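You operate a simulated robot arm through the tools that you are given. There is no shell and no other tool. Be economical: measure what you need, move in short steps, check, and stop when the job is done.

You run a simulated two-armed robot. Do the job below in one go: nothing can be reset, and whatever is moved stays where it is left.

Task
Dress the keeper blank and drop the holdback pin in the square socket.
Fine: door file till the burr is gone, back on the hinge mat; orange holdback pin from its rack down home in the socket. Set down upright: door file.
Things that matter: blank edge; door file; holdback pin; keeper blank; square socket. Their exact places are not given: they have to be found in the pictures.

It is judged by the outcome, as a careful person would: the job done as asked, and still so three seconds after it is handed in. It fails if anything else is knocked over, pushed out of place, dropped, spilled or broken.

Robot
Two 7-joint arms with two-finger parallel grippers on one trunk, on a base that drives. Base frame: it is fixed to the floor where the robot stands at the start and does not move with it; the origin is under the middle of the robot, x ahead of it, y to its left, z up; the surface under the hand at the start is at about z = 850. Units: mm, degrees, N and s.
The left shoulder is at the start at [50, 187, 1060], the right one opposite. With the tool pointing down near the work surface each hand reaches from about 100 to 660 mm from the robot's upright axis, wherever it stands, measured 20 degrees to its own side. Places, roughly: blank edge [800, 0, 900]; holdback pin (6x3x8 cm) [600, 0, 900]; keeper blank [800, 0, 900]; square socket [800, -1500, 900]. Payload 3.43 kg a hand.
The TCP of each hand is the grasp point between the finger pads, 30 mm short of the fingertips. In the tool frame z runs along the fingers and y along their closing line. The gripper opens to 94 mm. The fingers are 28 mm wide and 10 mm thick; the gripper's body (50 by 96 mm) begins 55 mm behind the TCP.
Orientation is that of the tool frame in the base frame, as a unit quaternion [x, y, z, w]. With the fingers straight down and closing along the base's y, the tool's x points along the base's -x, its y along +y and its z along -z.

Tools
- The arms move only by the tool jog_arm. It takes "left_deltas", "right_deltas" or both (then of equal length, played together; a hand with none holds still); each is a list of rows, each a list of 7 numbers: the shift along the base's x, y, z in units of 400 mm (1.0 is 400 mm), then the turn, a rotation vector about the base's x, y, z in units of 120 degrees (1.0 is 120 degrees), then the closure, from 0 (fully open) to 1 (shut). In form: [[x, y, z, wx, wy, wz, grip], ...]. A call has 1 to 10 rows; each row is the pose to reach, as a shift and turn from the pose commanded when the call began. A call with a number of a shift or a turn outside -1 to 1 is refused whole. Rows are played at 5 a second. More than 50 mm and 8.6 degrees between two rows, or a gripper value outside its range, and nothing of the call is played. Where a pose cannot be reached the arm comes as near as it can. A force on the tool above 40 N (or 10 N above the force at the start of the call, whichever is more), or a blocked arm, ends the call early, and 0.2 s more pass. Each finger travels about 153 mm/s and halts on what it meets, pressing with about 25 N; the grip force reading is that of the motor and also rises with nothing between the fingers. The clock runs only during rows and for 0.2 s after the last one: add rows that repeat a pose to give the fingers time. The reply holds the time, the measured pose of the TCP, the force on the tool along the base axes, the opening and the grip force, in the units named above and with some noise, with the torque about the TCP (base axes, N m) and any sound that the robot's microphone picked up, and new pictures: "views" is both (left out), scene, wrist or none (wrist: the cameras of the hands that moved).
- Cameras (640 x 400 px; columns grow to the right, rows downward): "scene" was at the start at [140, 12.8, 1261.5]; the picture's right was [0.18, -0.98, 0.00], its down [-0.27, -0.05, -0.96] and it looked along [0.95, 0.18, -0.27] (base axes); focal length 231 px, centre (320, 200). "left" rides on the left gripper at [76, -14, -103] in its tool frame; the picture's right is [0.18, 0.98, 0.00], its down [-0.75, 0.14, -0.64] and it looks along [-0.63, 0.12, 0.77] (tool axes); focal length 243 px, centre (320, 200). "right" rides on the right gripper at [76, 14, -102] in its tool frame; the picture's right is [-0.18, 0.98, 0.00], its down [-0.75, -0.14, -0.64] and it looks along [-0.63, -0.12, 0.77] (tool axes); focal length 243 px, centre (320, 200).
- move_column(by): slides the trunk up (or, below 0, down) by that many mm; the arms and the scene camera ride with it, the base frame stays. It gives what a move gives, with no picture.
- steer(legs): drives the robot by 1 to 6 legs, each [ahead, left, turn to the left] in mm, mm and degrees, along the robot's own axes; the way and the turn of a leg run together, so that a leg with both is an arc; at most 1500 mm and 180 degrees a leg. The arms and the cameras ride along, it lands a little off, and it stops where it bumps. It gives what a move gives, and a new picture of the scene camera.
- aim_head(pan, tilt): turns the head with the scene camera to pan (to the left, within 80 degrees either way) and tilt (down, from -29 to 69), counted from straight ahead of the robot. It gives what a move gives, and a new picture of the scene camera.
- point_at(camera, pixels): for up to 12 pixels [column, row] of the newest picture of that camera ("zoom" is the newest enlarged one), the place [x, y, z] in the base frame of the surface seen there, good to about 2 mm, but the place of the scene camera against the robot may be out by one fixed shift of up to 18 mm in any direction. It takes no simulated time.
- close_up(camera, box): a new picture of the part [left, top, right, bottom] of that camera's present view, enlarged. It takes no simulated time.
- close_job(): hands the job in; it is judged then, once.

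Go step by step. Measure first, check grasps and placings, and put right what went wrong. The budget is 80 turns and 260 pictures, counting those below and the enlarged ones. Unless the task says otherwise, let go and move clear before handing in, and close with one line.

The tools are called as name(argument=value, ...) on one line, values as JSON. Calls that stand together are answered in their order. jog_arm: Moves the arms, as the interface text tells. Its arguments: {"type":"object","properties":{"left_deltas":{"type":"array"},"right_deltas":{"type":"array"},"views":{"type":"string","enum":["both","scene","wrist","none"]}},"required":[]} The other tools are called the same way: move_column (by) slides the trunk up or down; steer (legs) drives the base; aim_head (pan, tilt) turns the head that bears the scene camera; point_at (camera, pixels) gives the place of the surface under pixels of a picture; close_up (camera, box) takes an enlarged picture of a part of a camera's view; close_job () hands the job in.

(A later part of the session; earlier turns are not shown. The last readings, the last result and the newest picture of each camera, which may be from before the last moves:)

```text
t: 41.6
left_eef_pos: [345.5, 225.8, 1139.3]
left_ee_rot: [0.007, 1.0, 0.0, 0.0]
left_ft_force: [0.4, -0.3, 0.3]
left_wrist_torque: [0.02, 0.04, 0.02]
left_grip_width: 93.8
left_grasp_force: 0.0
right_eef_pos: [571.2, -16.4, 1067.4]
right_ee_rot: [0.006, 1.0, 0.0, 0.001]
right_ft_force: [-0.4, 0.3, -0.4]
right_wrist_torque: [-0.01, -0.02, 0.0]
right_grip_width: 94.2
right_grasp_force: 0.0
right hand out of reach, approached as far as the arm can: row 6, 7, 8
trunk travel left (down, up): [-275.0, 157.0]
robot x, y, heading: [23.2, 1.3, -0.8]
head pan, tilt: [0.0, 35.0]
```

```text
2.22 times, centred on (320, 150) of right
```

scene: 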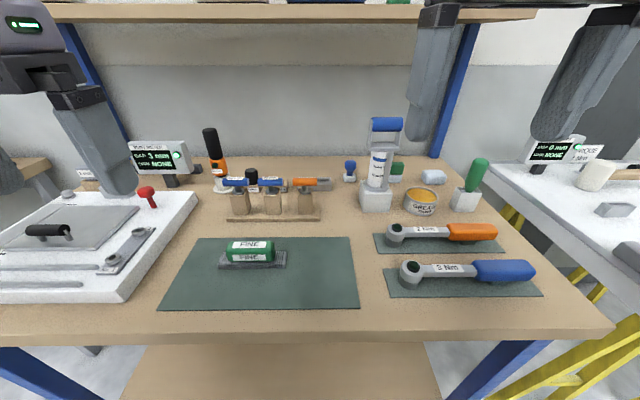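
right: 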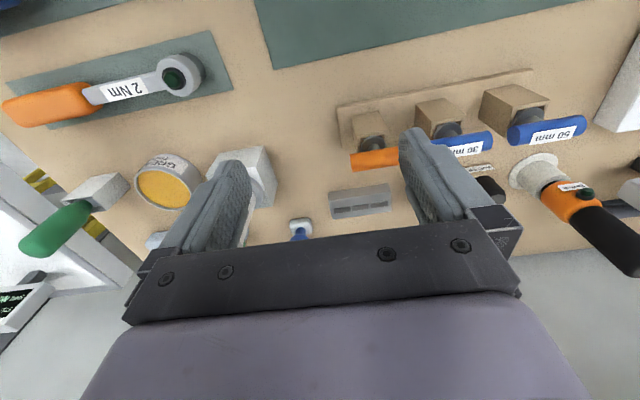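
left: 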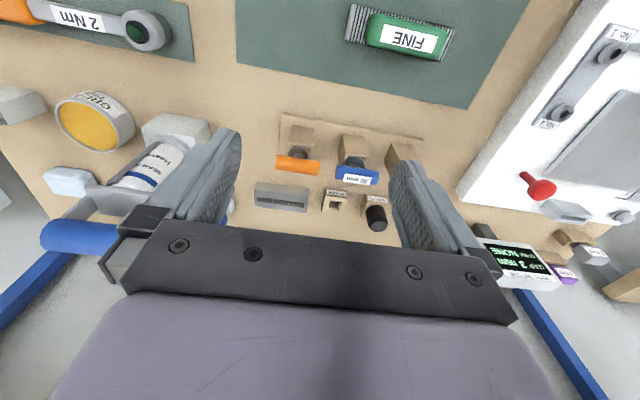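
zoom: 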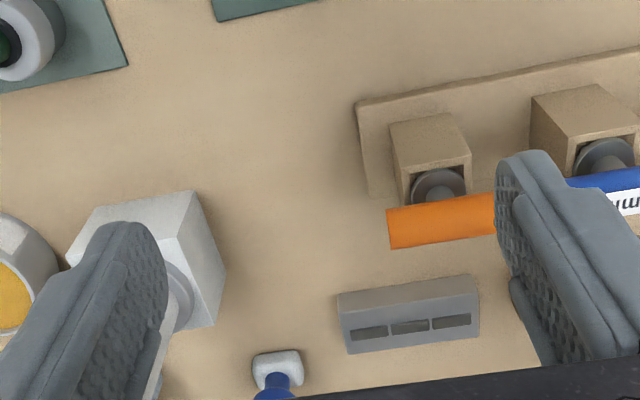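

The block has only three slots and no visible burr, so I'm not sure. I'll scan the rest of the room: retract the arm and look left.

jog_arm(right_deltas=[[-0.1, -0.05, 0.04, 0, 0, 0, 0], [-0.2, -0.1, 0.08, 0, 0, 0, 0], [-0.3, -0.15, 0.1, 0, 0, 0, 0], [-0.4, -0.2, 0.1, 0, 0, 0, 0], [-0.5, -0.25, 0.1, 0, 0, 0, 0], [-0.55, -0.3, 0.1, 0, 0, 0, 0]], left_deltas=[[-0.05, 0, -0.1, 0, 0, 0, 0], [-0.1, 0, -0.1, 0, 0, 0, 0], [-0.15, 0, -0.1, 0, 0, 0, 0], [-0.2, 0, -0.1, 0, 0, 0, 0], [-0.25, 0, -0.1, 0, 0, 0, 0], [-0.3, 0, -0.1, 0, 0, 0, 0]], views="none")

steer(legs=[[-250, 0, 0], [0, 0, 80]])

aim_head(pan=0, tilt=15)

aim_head(pan=75, tilt=15)

```text
t: 43.0
left_eef_pos: [225.3, 224.3, 1098.0]
left_ee_rot: [0.006, 1.0, 0.0, 0.0]
left_ft_force: [-0.3, -0.4, -0.5]
left_wrist_torque: [-0.01, -0.01, 0.01]
left_grip_width: 93.9
left_grasp_force: 0.1
right_eef_pos: [347.8, -136.6, 1110.2]
right_ee_rot: [0.007, 1.0, 0.0, 0.0]
right_ft_force: [0.0, -0.4, -0.2]
right_wrist_torque: [0.02, 0.0, -0.02]
right_grip_width: 93.9
right_grasp_force: 0.0
trunk travel left (down, up): [-275.0, 157.0]
robot x, y, heading: [26.2, 5.2, -0.5]
head pan, tilt: [0.0, 35.0]
```

```text
t: 48.2
left_eef_pos: [-411.6, 251.1, 1098.1]
left_ee_rot: [-0.629, 0.777, 0.0, 0.0]
left_ft_force: [0.0, -0.3, 0.3]
left_wrist_torque: [0.01, 0.01, 0.0]
left_grip_width: 94.1
left_grasp_force: 0.1
right_eef_pos: [-33.9, 298.8, 1110.7]
right_ee_rot: [-0.629, 0.777, 0.001, -0.001]
right_ft_force: [0.3, -0.4, 0.3]
right_wrist_torque: [0.01, 0.01, 0.0]
right_grip_width: 94.4
right_grasp_force: 0.1
trunk travel left (down, up): [-275.0, 157.0]
robot x, y, heading: [-232.5, 2.5, 78.0]
head pan, tilt: [0.0, 35.0]
```

scene: 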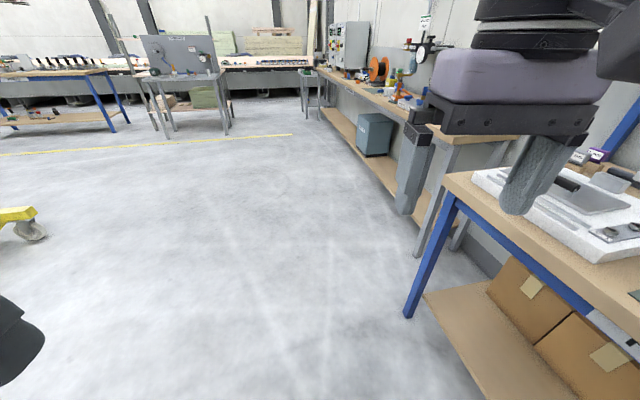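

```text
t: 49.0
left_eef_pos: [-411.5, 250.9, 1098.4]
left_ee_rot: [-0.629, 0.778, 0.0, 0.0]
left_ft_force: [0.4, -0.2, 0.1]
left_wrist_torque: [0.0, 0.01, 0.04]
left_grip_width: 94.3
left_grasp_force: 0.0
right_eef_pos: [-34.1, 299.5, 1111.2]
right_ee_rot: [-0.629, 0.778, 0.001, -0.001]
right_ft_force: [0.2, 0.3, 0.3]
right_wrist_torque: [0.01, -0.01, -0.01]
right_grip_width: 94.1
right_grasp_force: 0.1
trunk travel left (down, up): [-275.0, 157.0]
robot x, y, heading: [-235.2, 8.5, 77.8]
head pan, tilt: [0.0, 15.0]
```

scene: 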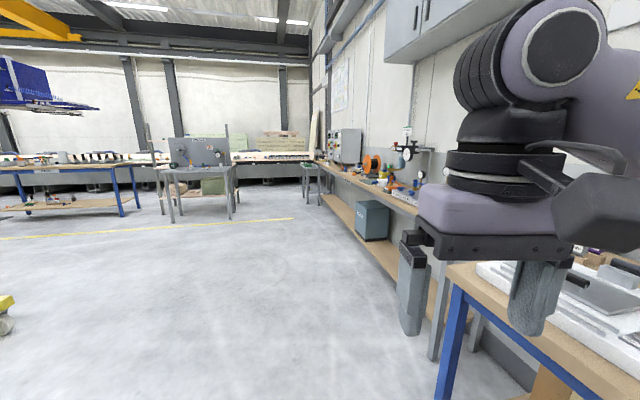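

```text
t: 50.5
left_eef_pos: [-410.0, 249.9, 1097.6]
left_ee_rot: [-0.63, 0.777, 0.0, 0.0]
left_ft_force: [0.6, 0.4, 0.1]
left_wrist_torque: [0.02, -0.01, 0.03]
left_grip_width: 94.0
left_grasp_force: 0.0
right_eef_pos: [-34.2, 298.8, 1110.7]
right_ee_rot: [-0.629, 0.778, 0.001, 0.0]
right_ft_force: [0.7, 0.8, 0.2]
right_wrist_torque: [0.02, -0.02, 0.02]
right_grip_width: 94.0
right_grasp_force: 0.0
trunk travel left (down, up): [-275.0, 157.0]
robot x, y, heading: [-231.9, 2.4, 77.8]
head pan, tilt: [75.0, 15.0]
```

scene: 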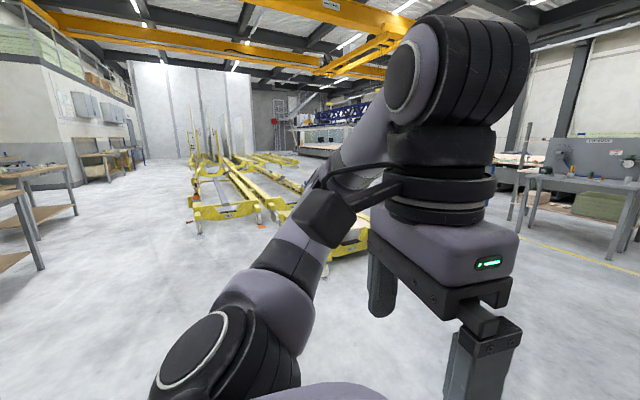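

Nothing blank-like elsewhere nearby; the slotted block best fits the given place. I'll return in front of the bench and check clearance between base and bench to get closer.

steer(legs=[[0, 0, -78], [250, 60, 0]])

aim_head(pan=0, tilt=65)

point_at(camera="scene", pixels=[[320, 225], [320, 235], [320, 240], [320, 300], [320, 190], [320, 170], [320, 200], [320, 215]])

```text
t: 55.9
left_eef_pos: [239.7, 258.6, 1097.8]
left_ee_rot: [0.036, 0.999, 0.0, -0.001]
left_ft_force: [-0.1, 0.1, 0.3]
left_wrist_torque: [0.03, 0.04, -0.01]
left_grip_width: 93.9
left_grasp_force: 0.1
right_eef_pos: [339.8, -108.8, 1111.0]
right_ee_rot: [0.037, 0.999, 0.0, 0.0]
right_ft_force: [1.3, -0.2, 0.2]
right_wrist_torque: [-0.03, 0.03, 0.02]
right_grip_width: 94.2
right_grasp_force: 0.0
trunk travel left (down, up): [-275.0, 157.0]
robot x, y, heading: [23.4, 48.2, -4.2]
head pan, tilt: [75.0, 15.0]
```

scene: 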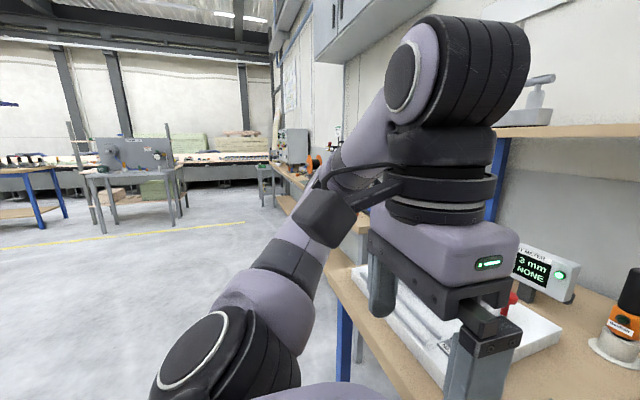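

```text
t: 57.4
left_eef_pos: [239.0, 257.8, 1097.4]
left_ee_rot: [0.037, 0.999, 0.0, 0.0]
left_ft_force: [0.0, -0.2, 0.6]
left_wrist_torque: [-0.02, 0.01, -0.01]
left_grip_width: 93.9
left_grasp_force: 0.1
right_eef_pos: [339.3, -107.0, 1110.8]
right_ee_rot: [0.037, 0.999, 0.0, 0.0]
right_ft_force: [-0.7, 0.9, 0.3]
right_wrist_torque: [0.01, 0.04, -0.04]
right_grip_width: 94.2
right_grasp_force: 0.1
trunk travel left (down, up): [-275.0, 157.0]
robot x, y, heading: [21.1, 50.5, -4.1]
head pan, tilt: [0.0, 65.0]
```

scene: 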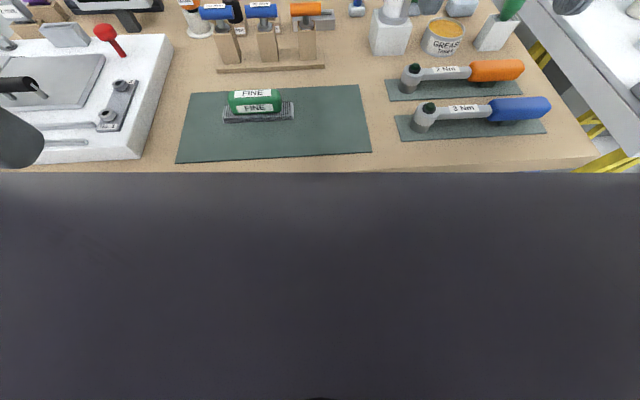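

```text
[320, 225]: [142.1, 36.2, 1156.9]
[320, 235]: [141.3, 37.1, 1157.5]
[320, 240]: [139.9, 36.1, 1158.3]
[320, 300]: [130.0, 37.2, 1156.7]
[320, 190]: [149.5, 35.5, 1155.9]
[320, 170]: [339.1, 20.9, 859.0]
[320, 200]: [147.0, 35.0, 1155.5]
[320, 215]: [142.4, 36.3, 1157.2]
```

Torso front sits about 190 mm short of the bench edge. I'll straighten up and creep forward, then look again with the right wrist.

steer(legs=[[0, 0, 4], [60, 100, 0]])

jog_arm(right_deltas=[[0.1, 0.0, 0, 0, 0, 0, 0], [0.2, 0.0, 0, 0, 0, 0, 0], [0.3, 0.0, 0, 0, 0, 0, 0], [0.4, 0.0, 0, 0, 0, 0, 0], [0.5, 0.0, 0, 0, 0, 0, 0], [0.56, 0.0, -0.05, 0, 0, 0, 0], [0.56, 0.0, -0.15, 0, 0, 0, 0], [0.56, 0.0, -0.2, 0, 0, 0, 0]], views="wrist")

close_up(camera="right", box=[260, 100, 420, 240])

```text
t: 59.3
left_eef_pos: [282.4, 369.5, 1097.7]
left_ee_rot: [0.0, 1.0, -0.001, 0.0]
left_ft_force: [-0.2, 1.1, 0.3]
left_wrist_torque: [0.01, 0.02, -0.01]
left_grip_width: 94.2
left_grasp_force: 0.1
right_eef_pos: [407.5, 13.0, 1110.2]
right_ee_rot: [0.001, 1.0, 0.0, 0.0]
right_ft_force: [0.3, -0.1, 0.4]
right_wrist_torque: [-0.03, 0.0, -0.04]
right_grip_width: 94.0
right_grasp_force: 0.1
trunk travel left (down, up): [-275.0, 157.0]
robot x, y, heading: [80.6, 149.8, -0.3]
head pan, tilt: [0.0, 65.0]
```

scene: 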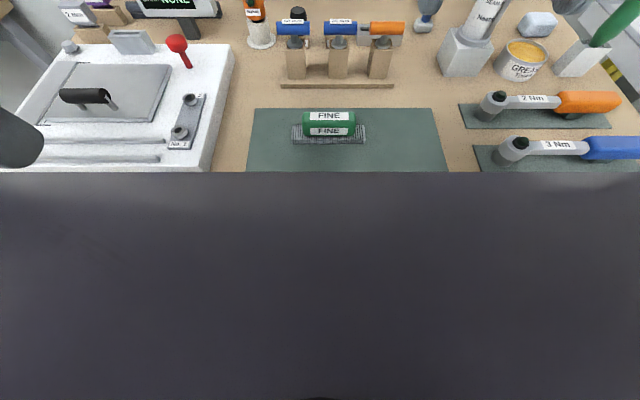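

```text
t: 61.1
left_eef_pos: [282.0, 371.7, 1098.3]
left_ee_rot: [0.001, 1.0, 0.0, 0.0]
left_ft_force: [0.8, 0.5, -0.6]
left_wrist_torque: [0.0, 0.02, -0.03]
left_grip_width: 94.0
left_grasp_force: 0.0
right_eef_pos: [631.3, 11.1, 1028.8]
right_ee_rot: [0.0, 1.0, 0.001, 0.0]
right_ft_force: [-0.8, 0.4, 0.1]
right_wrist_torque: [-0.02, -0.03, 0.05]
right_grip_width: 94.1
right_grasp_force: 0.1
trunk travel left (down, up): [-275.0, 157.0]
robot x, y, heading: [77.8, 148.9, -0.0]
head pan, tilt: [0.0, 65.0]
```

right: 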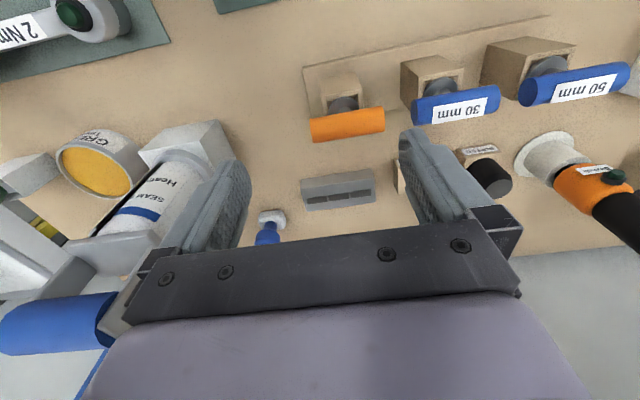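

```text
2.86 times, centred on (340, 170) of right
```

zoom: 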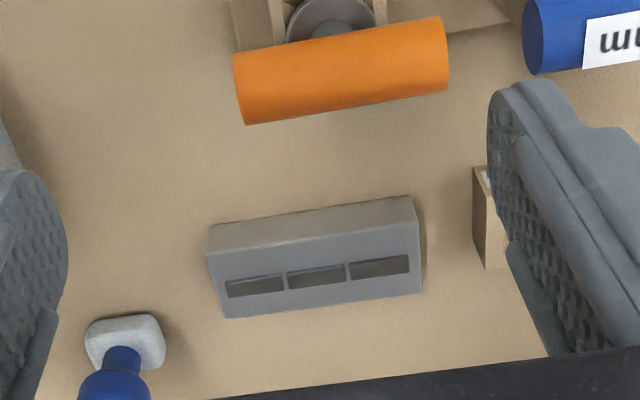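

The block measures small with three cut-outs on top. I'll measure its extent and inspect at the greatest enlargement for a burr.

close_up(camera="right", box=[290, 160, 390, 220])

point_at(camera="right", pixels=[[301, 185], [372, 173], [306, 208], [374, 198], [338, 180], [337, 196], [325, 197], [300, 172]])

aim_head(pan=-20, tilt=25)

```text
6.40 times, centred on (340, 190) of right
```

zoom: 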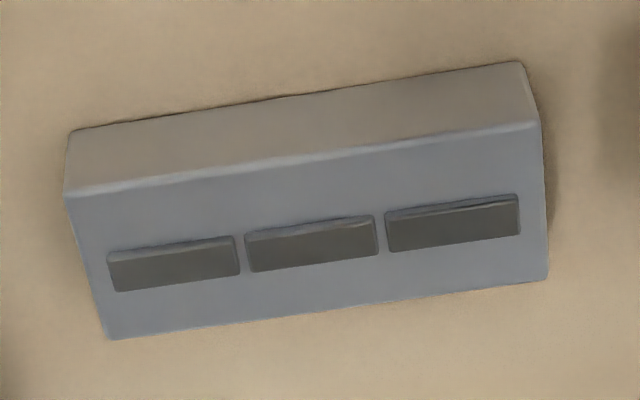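

```text
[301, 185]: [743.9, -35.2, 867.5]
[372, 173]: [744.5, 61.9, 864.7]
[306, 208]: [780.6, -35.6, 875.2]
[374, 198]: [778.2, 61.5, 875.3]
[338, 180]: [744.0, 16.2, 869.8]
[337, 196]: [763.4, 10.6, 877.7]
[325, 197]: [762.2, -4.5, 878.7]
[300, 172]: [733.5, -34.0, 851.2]
```

```text
t: 62.2
left_eef_pos: [281.2, 370.4, 1099.2]
left_ee_rot: [0.0, 1.0, 0.0, 0.0]
left_ft_force: [0.4, 0.2, -0.2]
left_wrist_torque: [0.01, 0.01, 0.03]
left_grip_width: 94.1
left_grasp_force: 0.0
right_eef_pos: [630.6, 10.5, 1030.2]
right_ee_rot: [0.001, 1.0, 0.0, 0.0]
right_ft_force: [-0.3, 0.1, 0.1]
right_wrist_torque: [0.04, 0.0, 0.02]
right_grip_width: 94.1
right_grasp_force: 0.1
trunk travel left (down, up): [-275.0, 157.0]
robot x, y, heading: [80.6, 147.7, -0.0]
head pan, tilt: [-20.0, 25.0]
```

scene: 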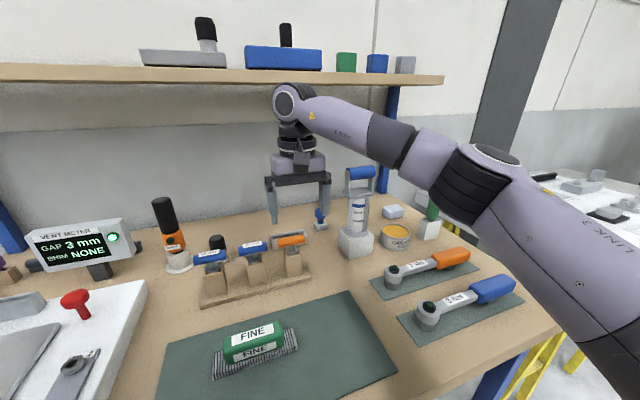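

The right camera puts the block at [744..781, -35..62, top ~878], centre [762,13] — exactly the blank's rough place, so this is the keeper blank. Next I'll bring the right hand back so its camera sees the file on the mat.

jog_arm(right_deltas=[[-0.1, 0.0, 0.05, 0, 0, 0, 0], [-0.2, 0.0, 0.1, 0, 0, 0, 0], [-0.3, 0.0, 0.15, 0, 0, 0, 0], [-0.4, 0.05, 0.15, 0, 0, 0, 0], [-0.5, 0.1, 0.15, 0, 0, 0, 0], [-0.6, 0.15, 0.15, 0, 0, 0, 0], [-0.7, 0.2, 0.15, 0, 0, 0, 0], [-0.75, 0.25, 0.15, 0, 0, 0, 0], [-0.75, 0.25, 0.15, 0, 0, 0, 0]], views="wrist")

steer(legs=[[45, 40, 0]])

close_up(camera="right", box=[200, 60, 440, 240])

```text
t: 64.2
left_eef_pos: [282.6, 371.2, 1098.6]
left_ee_rot: [-0.001, 1.0, 0.0, 0.001]
left_ft_force: [1.1, 0.4, 1.1]
left_wrist_torque: [0.03, -0.01, 0.01]
left_grip_width: 94.2
left_grasp_force: 0.1
right_eef_pos: [331.9, 115.3, 1093.1]
right_ee_rot: [0.001, 1.0, 0.001, 0.001]
right_ft_force: [-0.2, 0.4, -0.7]
right_wrist_torque: [-0.01, 0.05, -0.02]
right_grip_width: 94.1
right_grasp_force: 0.0
trunk travel left (down, up): [-275.0, 157.0]
robot x, y, heading: [82.6, 148.6, -0.2]
head pan, tilt: [-20.0, 25.0]
```

right: 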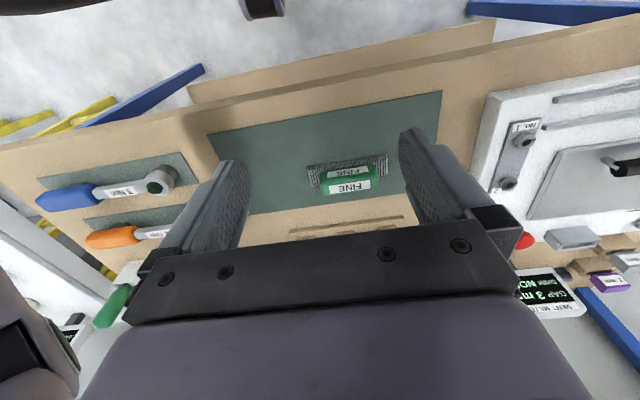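

```text
t: 65.1
left_eef_pos: [293.5, 381.6, 1098.6]
left_ee_rot: [0.004, 1.0, 0.0, 0.0]
left_ft_force: [0.2, -0.3, 0.5]
left_wrist_torque: [0.04, -0.03, 0.0]
left_grip_width: 93.9
left_grasp_force: 0.1
right_eef_pos: [341.9, 124.3, 1091.3]
right_ee_rot: [0.005, 1.0, 0.0, 0.001]
right_ft_force: [-0.3, 0.0, 0.4]
right_wrist_torque: [0.0, 0.0, 0.01]
right_grip_width: 93.9
right_grasp_force: 0.0
trunk travel left (down, up): [-275.0, 157.0]
robot x, y, heading: [89.5, 161.0, -0.6]
head pan, tilt: [-20.0, 25.0]
stopped in leg 1: the robot was blocked; the commanded pose is now the measured one
```

scene: 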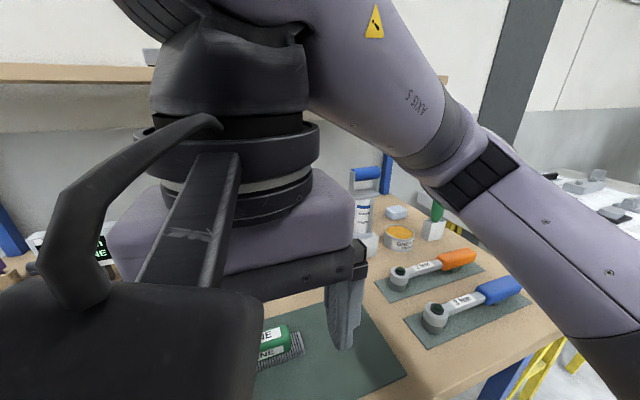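

```text
2.22 times, centred on (320, 150) of right
```

zoom: 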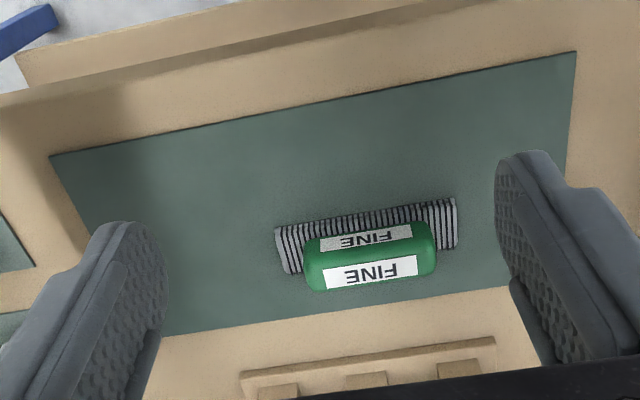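

The base is blocked beyond x≈89, so the blank at x=745 needs the right shoulder brought forward. I'll back off 30 mm and turn 35° left.

steer(legs=[[-30, -30, 0], [0, 0, 35]])

aim_head(pan=-40, tilt=35)

```text
t: 67.7
left_eef_pos: [103.0, 427.3, 1098.7]
left_ee_rot: [-0.294, 0.956, -0.001, 0.0]
left_ft_force: [0.4, -0.6, 0.4]
left_wrist_torque: [0.02, -0.02, 0.05]
left_grip_width: 93.8
left_grasp_force: 0.1
right_eef_pos: [287.5, 244.2, 1090.8]
right_ee_rot: [-0.292, 0.956, 0.0, 0.0]
right_ft_force: [0.3, 0.5, 0.3]
right_wrist_torque: [-0.01, 0.02, 0.0]
right_grip_width: 93.9
right_grasp_force: 0.0
trunk travel left (down, up): [-275.0, 157.0]
robot x, y, heading: [57.3, 131.4, 34.1]
head pan, tilt: [-20.0, 25.0]
```

scene: 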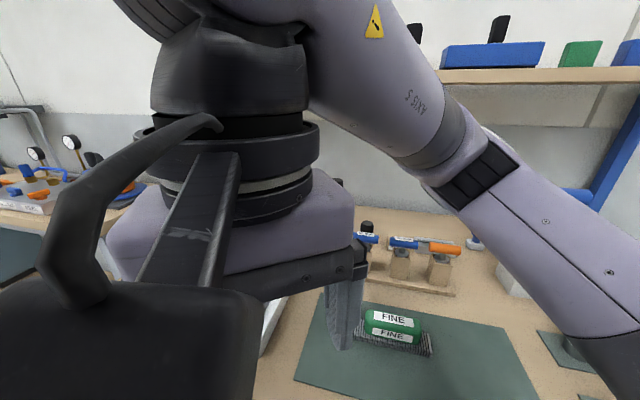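

```text
t: 68.5
left_eef_pos: [102.6, 427.1, 1097.9]
left_ee_rot: [-0.293, 0.956, -0.001, 0.0]
left_ft_force: [-0.4, 0.6, -0.1]
left_wrist_torque: [0.02, 0.01, 0.01]
left_grip_width: 94.0
left_grasp_force: 0.1
right_eef_pos: [288.5, 244.5, 1092.0]
right_ee_rot: [-0.292, 0.956, 0.0, 0.001]
right_ft_force: [0.1, 0.0, -0.3]
right_wrist_torque: [-0.01, 0.01, 0.0]
right_grip_width: 94.0
right_grasp_force: 0.0
trunk travel left (down, up): [-275.0, 157.0]
robot x, y, heading: [62.3, 129.6, 33.8]
head pan, tilt: [-40.0, 35.0]
```

scene: 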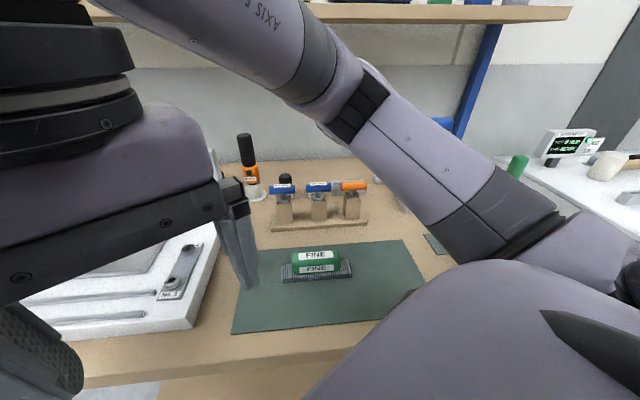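

The turn worked. Now I'll bring the right hand above the file while yawing it +56° so that it closes along base x across the handle.

jog_arm(right_deltas=[[0.06, -0.035, 0, 0, 0, 0.0584, 0], [0.12, -0.07, 0, 0, 0, 0.1168, 0], [0.18, -0.105, 0, 0, 0, 0.1752, 0], [0.24, -0.14, 0, 0, 0, 0.2336, 0], [0.3, -0.175, 0, 0, 0, 0.292, 0], [0.36, -0.21, 0, 0, 0, 0.3504, 0], [0.42, -0.26, 0, 0, 0, 0.4088, 0], [0.475, -0.36, -0.05, 0, 0, 0.467, 0], [0.475, -0.42, -0.1, 0, 0, 0.467, 0], [0.475, -0.42, -0.1, 0, 0, 0.467, 0]], views="wrist")

close_up(camera="right", box=[220, 40, 420, 240])

```text
t: 70.7
left_eef_pos: [102.2, 427.2, 1097.8]
left_ee_rot: [-0.293, 0.956, -0.001, -0.001]
left_ft_force: [-0.3, 1.0, 0.4]
left_wrist_torque: [0.03, 0.01, 0.02]
left_grip_width: 94.0
left_grasp_force: 0.0
right_eef_pos: [477.8, 74.7, 1052.0]
right_ee_rot: [0.708, -0.707, 0.0, 0.0]
right_ft_force: [-0.5, 0.3, 0.6]
right_wrist_torque: [0.01, 0.0, -0.02]
right_grip_width: 94.1
right_grasp_force: 0.1
trunk travel left (down, up): [-275.0, 157.0]
robot x, y, heading: [58.8, 131.0, 34.1]
head pan, tilt: [-40.0, 35.0]
```

right: 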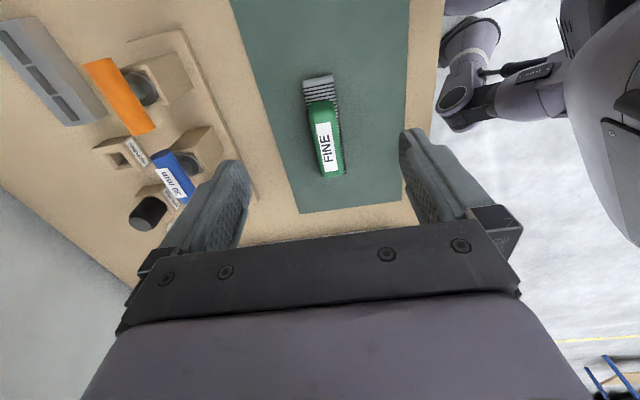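

```text
2.00 times, centred on (320, 140) of right
```

zoom: 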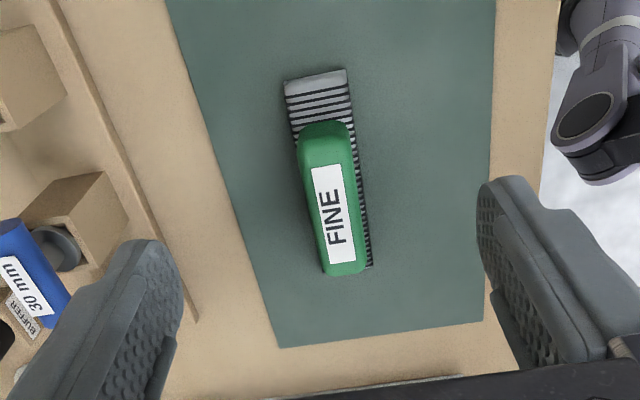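

The file lies at (320,140) and the blank shows at (65,75). I'll measure both.

point_at(camera="zoom", pixels=[[286, 84], [345, 70], [310, 100], [298, 140], [352, 130], [322, 270], [365, 268], [333, 215], [318, 140], [371, 262], [325, 160], [340, 262]])

close_up(camera="right", box=[0, 0, 120, 135])

point_at(camera="right", pixels=[[10, 22], [75, 124], [45, 20], [100, 110], [55, 70], [112, 72], [142, 115], [148, 80], [138, 86]])

```text
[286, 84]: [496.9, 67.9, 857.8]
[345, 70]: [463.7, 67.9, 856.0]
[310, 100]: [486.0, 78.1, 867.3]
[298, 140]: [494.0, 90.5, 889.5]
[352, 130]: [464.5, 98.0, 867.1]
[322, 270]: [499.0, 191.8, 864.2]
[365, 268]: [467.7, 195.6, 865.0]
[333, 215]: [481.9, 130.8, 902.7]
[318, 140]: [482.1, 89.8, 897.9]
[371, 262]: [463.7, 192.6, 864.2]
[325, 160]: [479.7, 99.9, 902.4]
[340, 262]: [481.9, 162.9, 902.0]
```

```text
2.96 times, centred on (60, 68) of right
```

zoom: 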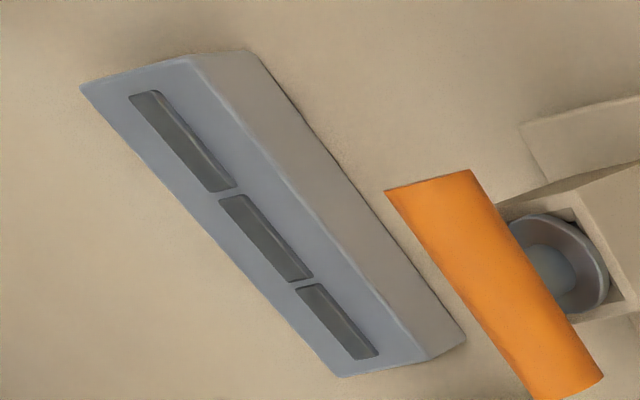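

```text
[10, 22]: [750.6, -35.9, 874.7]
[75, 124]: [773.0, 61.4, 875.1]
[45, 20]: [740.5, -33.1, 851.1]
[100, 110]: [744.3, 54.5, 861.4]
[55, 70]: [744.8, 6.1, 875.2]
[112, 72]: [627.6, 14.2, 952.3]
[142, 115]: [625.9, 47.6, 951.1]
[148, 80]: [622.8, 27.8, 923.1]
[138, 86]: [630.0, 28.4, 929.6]
```

The dark strips on the blank read ~3 mm proud (878 vs 875), so they look to be the burr. The file handle is centred at [481,131], z 867–902; I'll descend and grip it.

jog_arm(right_deltas=[[0.004, 0.07, -0.05, 0, 0, 0, 0], [0.008, 0.14, -0.1, 0, 0, 0, 0], [0.008, 0.14, -0.2, 0, 0, 0, 0], [0.008, 0.14, -0.3, 0, 0, 0, 0], [0.008, 0.14, -0.35, 0, 0, 0, 0], [0.008, 0.14, -0.38, 0, 0, 0, 0], [0.008, 0.14, -0.38, 0, 0, 0, 0]], views="wrist")

```text
t: 72.3
left_eef_pos: [101.4, 426.7, 1098.4]
left_ee_rot: [-0.293, 0.956, 0.0, 0.0]
left_ft_force: [-0.4, -0.3, 1.0]
left_wrist_torque: [0.04, 0.0, 0.02]
left_grip_width: 94.0
left_grasp_force: 0.0
right_eef_pos: [479.2, 133.3, 897.8]
right_ee_rot: [-0.707, 0.708, 0.001, 0.0]
right_ft_force: [-0.4, 0.0, -0.4]
right_wrist_torque: [0.03, 0.01, -0.02]
right_grip_width: 93.9
right_grasp_force: 0.1
trunk travel left (down, up): [-275.0, 157.0]
robot x, y, heading: [57.6, 127.8, 34.1]
head pan, tilt: [-40.0, 35.0]
```

right: 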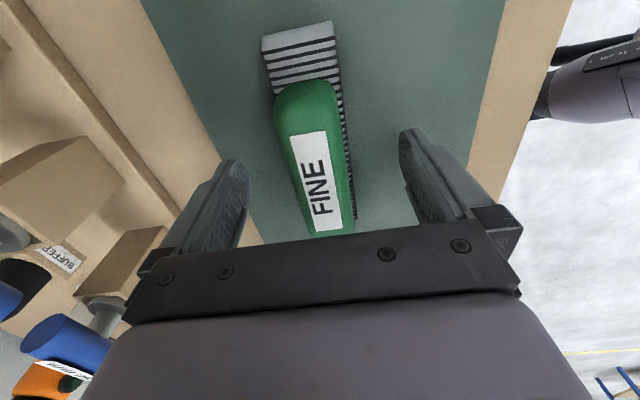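

The handle lies between the fingers; I'll close and lift slightly.

jog_arm(right_deltas=[[0, 0, 0, 0, 0, 0, 0.4], [0, 0, 0, 0, 0, 0, 0.8], [0, 0, 0, 0, 0, 0, 1], [0, 0, 0, 0, 0, 0, 1], [0, 0, 0, 0, 0, 0, 1]], views="none")

jog_arm(right_deltas=[[0, 0, 0.05, 0, 0, 0, 1], [0, 0, 0.15, 0, 0, 0, 1], [0, 0, 0.25, 0, 0, 0, 1], [0, 0, 0.35, 0, 0, 0, 1], [0, 0, 0.35, 0, 0, 0, 1]], views="both")

```text
t: 73.5
left_eef_pos: [103.1, 428.3, 1098.1]
left_ee_rot: [-0.293, 0.956, -0.001, -0.001]
left_ft_force: [0.3, -0.2, 0.5]
left_wrist_torque: [0.01, -0.02, 0.01]
left_grip_width: 93.8
left_grasp_force: 0.2
right_eef_pos: [479.0, 134.5, 898.7]
right_ee_rot: [0.708, -0.707, 0.0, 0.001]
right_ft_force: [-1.9, -0.2, 0.7]
right_wrist_torque: [0.03, 0.06, 0.03]
right_grip_width: 34.4
right_grasp_force: 25.3
trunk travel left (down, up): [-275.0, 157.0]
robot x, y, heading: [60.8, 129.6, 34.1]
head pan, tilt: [-40.0, 35.0]
```

```text
t: 74.7
left_eef_pos: [101.7, 427.0, 1097.6]
left_ee_rot: [-0.293, 0.956, 0.0, -0.001]
left_ft_force: [0.1, 0.2, 0.1]
left_wrist_torque: [0.0, -0.04, 0.02]
left_grip_width: 94.1
left_grasp_force: 0.1
right_eef_pos: [482.0, 133.1, 1040.5]
right_ee_rot: [0.707, -0.707, -0.001, 0.001]
right_ft_force: [0.6, 0.0, -3.0]
right_wrist_torque: [0.0, 0.0, 0.04]
right_grip_width: 34.4
right_grasp_force: 24.8
trunk travel left (down, up): [-275.0, 157.0]
robot x, y, heading: [62.2, 132.2, 34.0]
head pan, tilt: [-40.0, 35.0]
```

scene: 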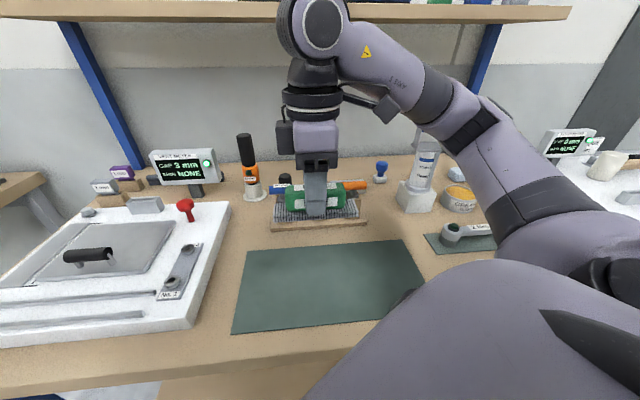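
right: 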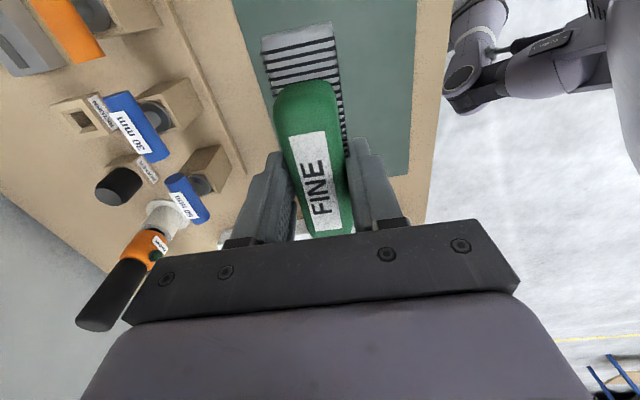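

The file is held (34.4 mm, 3 N). I'll carry it over the rack (bottom ≈ 993, above the pin bars at ~965) toward the blank in stages.

jog_arm(right_deltas=[[0, -0.1, 0.02, 0, 0, 0, 1], [0, -0.2, 0.02, 0, 0, 0, 1], [0, -0.3, 0.02, 0, 0, 0, 1], [0.1, -0.3, 0.02, 0, 0, 0, 1], [0.2, -0.3, 0.02, 0, 0, 0, 1], [0.3, -0.3, 0.02, 0, 0, 0, 1], [0.4, -0.3, 0.02, 0, 0, 0, 1], [0.5, -0.3, 0.02, 0, 0, 0, 1], [0.5, -0.3, 0.02, 0, 0, 0, 1]], views="both")

```text
t: 76.7
left_eef_pos: [101.4, 427.1, 1097.2]
left_ee_rot: [-0.293, 0.956, 0.0, -0.002]
left_ft_force: [-0.6, 0.1, -0.1]
left_wrist_torque: [0.0, -0.01, -0.02]
left_grip_width: 94.0
left_grasp_force: 0.0
right_eef_pos: [497.8, 84.1, 1029.2]
right_ee_rot: [-0.706, 0.708, 0.001, -0.001]
right_ft_force: [0.2, -0.5, -3.3]
right_wrist_torque: [0.01, 0.05, 0.0]
right_grip_width: 34.4
right_grasp_force: 25.2
right hand out of reach, approached as far as the arm can: row 2, 3, 4, 5, 6, 7, 8, 9
trunk travel left (down, up): [-275.0, 157.0]
robot x, y, heading: [58.6, 131.8, 33.8]
head pan, tilt: [-40.0, 35.0]
```

scene: 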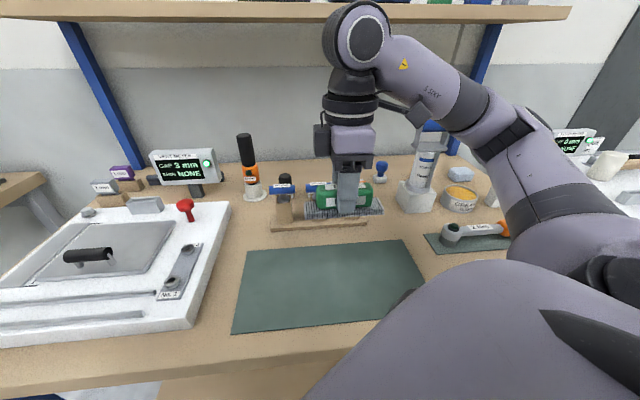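
right: 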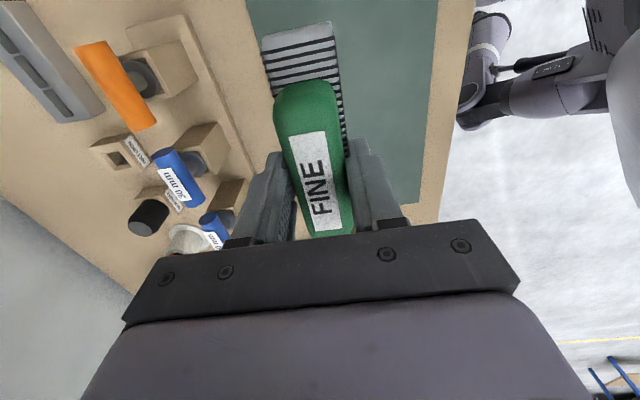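

The arm is at its limit here because the wrist is high over the low shoulder. I'll raise the trunk 150 mm for more reach, then continue.

move_column(by=150)

jog_arm(right_deltas=[[0, -0.05, -0.1, 0, 0, 0, 1], [0.05, -0.1, -0.2, 0, 0, 0, 1], [0.12, -0.15, -0.27, 0, 0, 0, 1], [0.22, -0.17, -0.3, 0, 0, 0, 1], [0.32, -0.17, -0.34, 0, 0, 0, 1], [0.42, -0.17, -0.36, 0, 0, 0, 1], [0.48, -0.17, -0.36, 0, 0, 0, 1], [0.48, -0.17, -0.36, 0, 0, 0, 1]], views="both")

```text
t: 78.5
left_eef_pos: [101.9, 428.1, 1248.3]
left_ee_rot: [-0.294, 0.956, 0.0, -0.001]
left_ft_force: [0.0, 0.5, 0.6]
left_wrist_torque: [0.01, -0.01, -0.02]
left_grip_width: 94.1
left_grasp_force: 0.1
right_eef_pos: [496.8, 85.0, 1181.0]
right_ee_rot: [-0.707, 0.707, 0.002, 0.0]
right_ft_force: [0.1, -1.1, -3.3]
right_wrist_torque: [0.01, 0.0, 0.01]
right_grip_width: 34.2
right_grasp_force: 25.1
trunk travel left (down, up): [-425.0, 7.0]
robot x, y, heading: [59.3, 129.7, 33.9]
head pan, tilt: [-40.0, 35.0]
```

```text
t: 80.2
left_eef_pos: [102.1, 428.3, 1247.3]
left_ee_rot: [-0.293, 0.956, 0.0, 0.0]
left_ft_force: [0.5, -0.4, 0.1]
left_wrist_torque: [0.0, -0.02, 0.01]
left_grip_width: 93.8
left_grasp_force: 0.0
right_eef_pos: [482.5, 64.7, 1086.6]
right_ee_rot: [-0.705, 0.709, 0.002, 0.001]
right_ft_force: [0.2, 1.1, -1.8]
right_wrist_torque: [0.04, 0.0, 0.0]
right_grip_width: 34.1
right_grasp_force: 25.4
right hand out of reach, approached as far as the arm can: row 1, 2, 3, 4, 5, 6, 7, 8
trunk travel left (down, up): [-425.0, 7.0]
robot x, y, heading: [61.6, 130.8, 34.1]
head pan, tilt: [-40.0, 35.0]
```

scene: 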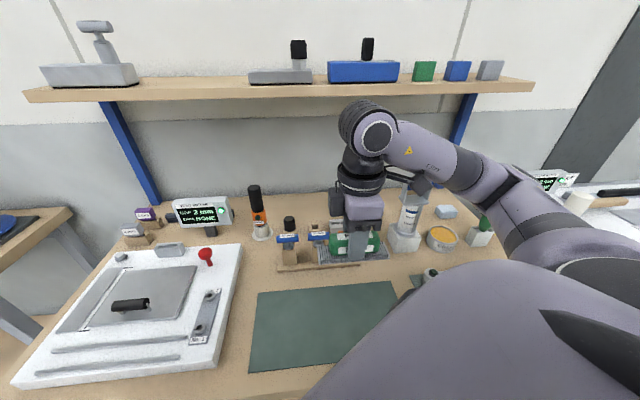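
right: 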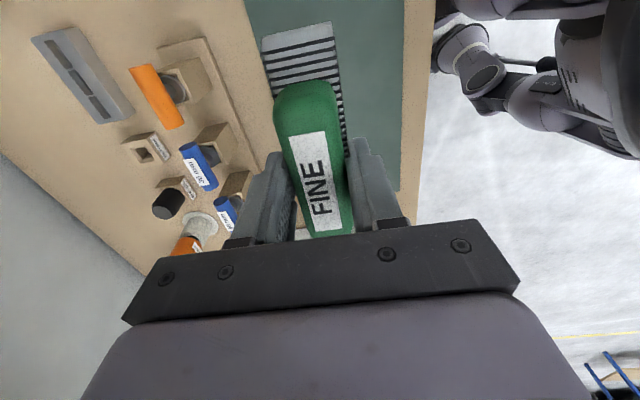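

The hand's yaw is running into a wrist limit, not distance. The file needn't lie along y over the blank, so I'll turn the hand −90° (file along x), which suits the arm better.

jog_arm(right_deltas=[[0, 0, 0, 0, 0, -0.07, 1], [0, 0, 0, 0, 0, -0.14, 1], [0, 0, 0, 0, 0, -0.21, 1], [0, 0, 0, 0, 0, -0.28, 1], [0, 0, 0, 0, 0, -0.35, 1], [0, 0, 0, 0, 0, -0.42, 1], [0.05, -0.03, 0, 0, 0, -0.49, 1], [0.1, -0.06, 0, 0, 0, -0.56, 1], [0.15, -0.1, 0, 0, 0, -0.63, 1], [0.2, -0.13, 0, 0, 0, -0.7, 1]], views="none")

jog_arm(right_deltas=[[0.1, 0, 0, 0, 0, -0.05, 1], [0.2, 0, 0, 0, 0, -0.05, 1], [0.28, 0, 0, 0, 0, -0.05, 1], [0.33, 0, -0.06, 0, 0, -0.05, 1], [0.35, 0, -0.12, 0, 0, -0.05, 1], [0.35, 0, -0.12, 0, 0, -0.05, 1]], views="both")

```text
t: 82.5
left_eef_pos: [103.3, 426.7, 1248.5]
left_ee_rot: [-0.293, 0.956, 0.0, -0.001]
left_ft_force: [0.4, 0.3, -0.9]
left_wrist_torque: [0.01, 0.02, 0.03]
left_grip_width: 93.8
left_grasp_force: 0.0
right_eef_pos: [559.6, 10.1, 1085.5]
right_ee_rot: [-0.051, 0.999, 0.001, 0.0]
right_ft_force: [-0.9, 0.4, -3.8]
right_wrist_torque: [0.01, 0.01, -0.01]
right_grip_width: 34.0
right_grasp_force: 24.8
trunk travel left (down, up): [-425.0, 7.0]
robot x, y, heading: [62.6, 130.8, 34.2]
head pan, tilt: [-40.0, 35.0]
```

```text
t: 83.8
left_eef_pos: [102.8, 427.3, 1249.3]
left_ee_rot: [-0.293, 0.956, 0.0, -0.001]
left_ft_force: [0.2, 0.1, -0.4]
left_wrist_torque: [0.02, 0.02, 0.03]
left_grip_width: 94.3
left_grasp_force: 0.1
right_eef_pos: [700.0, 10.0, 1039.0]
right_ee_rot: [0.001, 1.0, 0.0, 0.0]
right_ft_force: [0.1, -0.3, -2.6]
right_wrist_torque: [0.0, 0.02, 0.03]
right_grip_width: 34.2
right_grasp_force: 25.0
trunk travel left (down, up): [-425.0, 7.0]
robot x, y, heading: [60.9, 129.3, 34.3]
head pan, tilt: [-40.0, 35.0]
```

scene: 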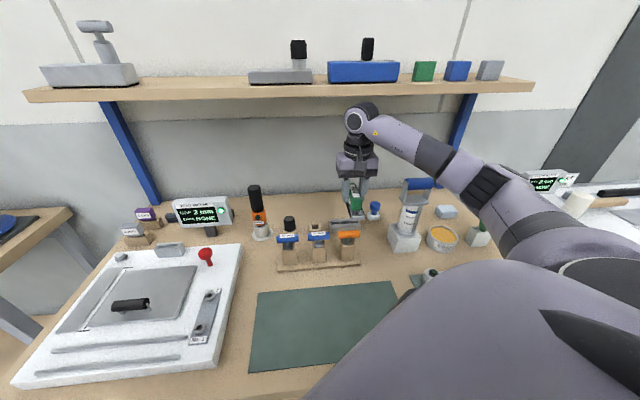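
right: 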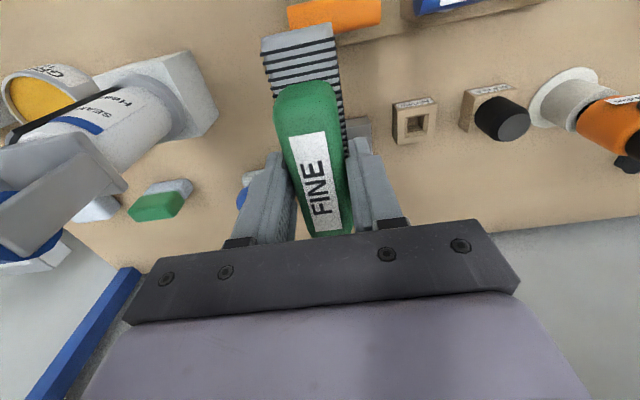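

All clear at [700,10,1039]. I'll step forward to x≈725 and lower, with the file bottom just above the blank.

jog_arm(right_deltas=[[0.05, 0, 0, 0, 0, 0, 1], [0.06, 0.005, -0.08, 0, 0, 0, 1], [0.07, 0.007, -0.16, 0, 0, 0, 1], [0.1, 0.007, -0.22, 0, 0, 0, 1], [0.15, 0.007, -0.24, 0, 0, 0, 1], [0.15, 0.007, -0.25, 0, 0, 0, 1]], views="both")

close_up(camera="right", box=[220, 0, 440, 200])

close_up(camera="scene", box=[280, 80, 460, 280])

```text
t: 85.2
left_eef_pos: [102.1, 428.0, 1247.2]
left_ee_rot: [-0.293, 0.956, 0.0, -0.002]
left_ft_force: [-0.8, 0.0, 0.2]
left_wrist_torque: [-0.01, -0.04, 0.02]
left_grip_width: 94.0
left_grasp_force: 0.1
right_eef_pos: [760.3, 12.4, 940.4]
right_ee_rot: [0.001, 1.0, 0.0, 0.0]
right_ft_force: [-0.1, 0.3, -2.8]
right_wrist_torque: [0.02, -0.01, -0.02]
right_grip_width: 34.2
right_grasp_force: 24.7
trunk travel left (down, up): [-425.0, 7.0]
robot x, y, heading: [59.8, 132.6, 34.1]
head pan, tilt: [-40.0, 35.0]
```

scene: 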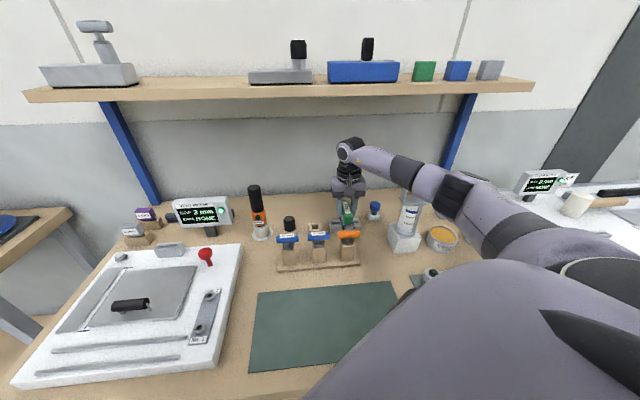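
right: 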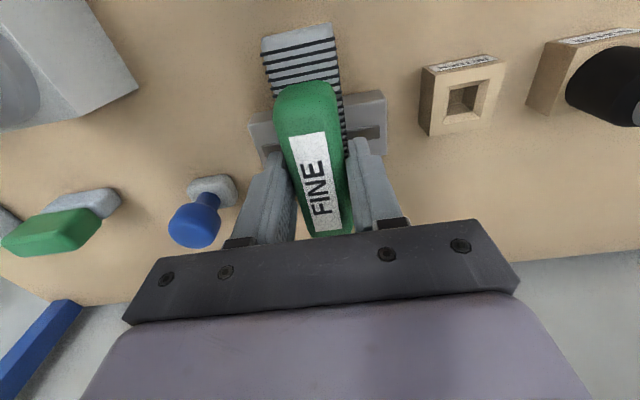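

```text
2.00 times, centred on (330, 100) of right
```

zoom: 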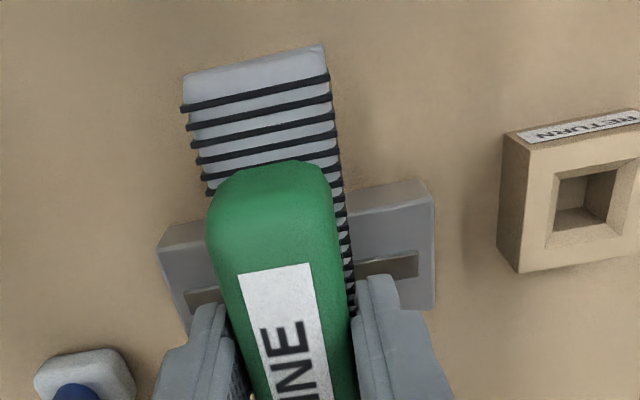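

```text
2.00 times, centred on (370, 180) of scene
```

zoom: 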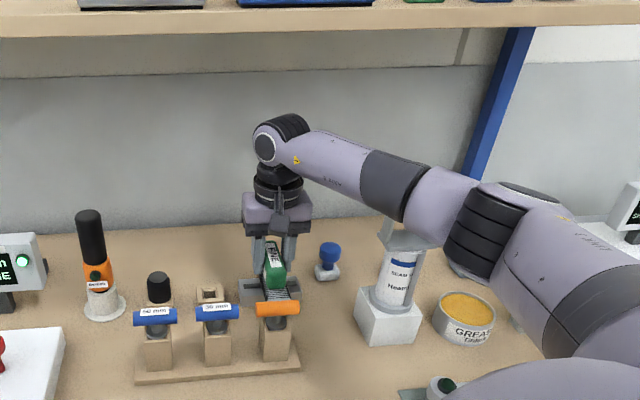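

The file hovers over the blank with the burr strip visible at (365,130). I'll lower gently to contact.

jog_arm(right_deltas=[[0, 0, -0.02, 0, 0, 0, 1], [0, 0, -0.025, 0, 0, 0, 1], [0, 0, -0.03, 0, 0, 0, 1], [0, 0, -0.035, 0, 0, 0, 1], [0, 0, -0.0375, 0, 0, 0, 1], [0, 0, -0.0375, 0, 0, 0, 1]], views="none")

```text
t: 86.7
left_eef_pos: [102.3, 428.2, 1248.7]
left_ee_rot: [-0.293, 0.956, -0.001, -0.001]
left_ft_force: [-0.3, -0.4, 0.6]
left_wrist_torque: [0.02, 0.03, 0.02]
left_grip_width: 94.1
left_grasp_force: 0.1
right_eef_pos: [760.2, 13.7, 923.5]
right_ee_rot: [0.001, 1.0, 0.001, -0.001]
right_ft_force: [0.5, -0.6, -3.0]
right_wrist_torque: [0.01, 0.03, -0.01]
right_grip_width: 34.2
right_grasp_force: 25.0
trunk travel left (down, up): [-425.0, 7.0]
robot x, y, heading: [60.5, 132.3, 34.0]
head pan, tilt: [-40.0, 35.0]
```

Reading 923.5 and still no contact force (−3 N is the weight). I'll lower further in 1 mm steps.

jog_arm(right_deltas=[[0, 0, -0.0025, 0, 0, 0, 1], [0, 0, -0.005, 0, 0, 0, 1], [0, 0, -0.0075, 0, 0, 0, 1], [0, 0, -0.0075, 0, 0, 0, 1]], views="wrist")

close_up(camera="right", box=[220, 0, 440, 200])

```text
t: 87.7
left_eef_pos: [101.5, 427.0, 1247.9]
left_ee_rot: [-0.293, 0.956, -0.001, 0.0]
left_ft_force: [0.4, 0.1, -0.2]
left_wrist_torque: [-0.01, -0.01, 0.0]
left_grip_width: 94.2
left_grasp_force: 0.0
right_eef_pos: [760.1, 14.2, 922.1]
right_ee_rot: [0.001, 1.0, 0.0, 0.001]
right_ft_force: [-1.7, -0.2, 4.2]
right_wrist_torque: [-0.13, 0.05, -0.04]
right_grip_width: 34.4
right_grasp_force: 25.2
trunk travel left (down, up): [-425.0, 7.0]
robot x, y, heading: [57.6, 132.6, 34.0]
head pan, tilt: [-40.0, 35.0]
```

right: 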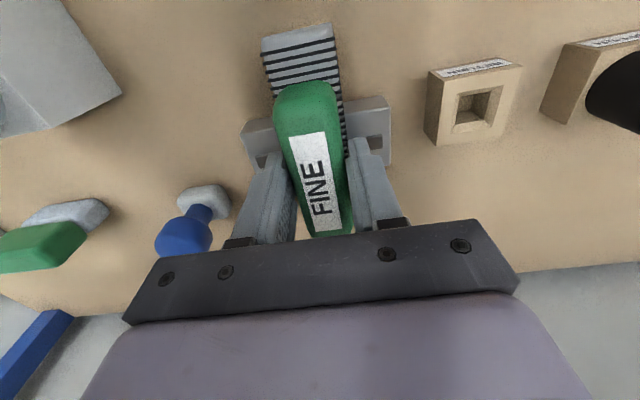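

```text
2.00 times, centred on (330, 100) of right
```

zoom: 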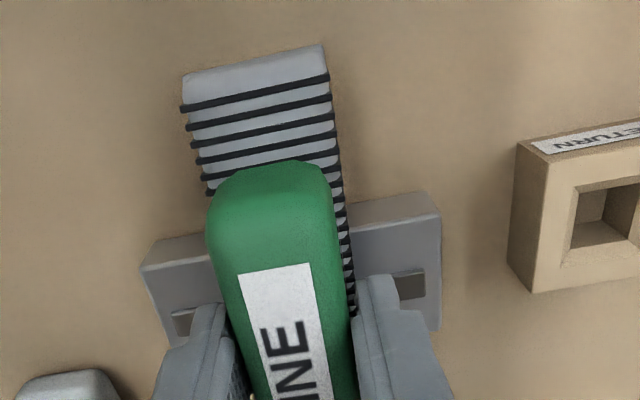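

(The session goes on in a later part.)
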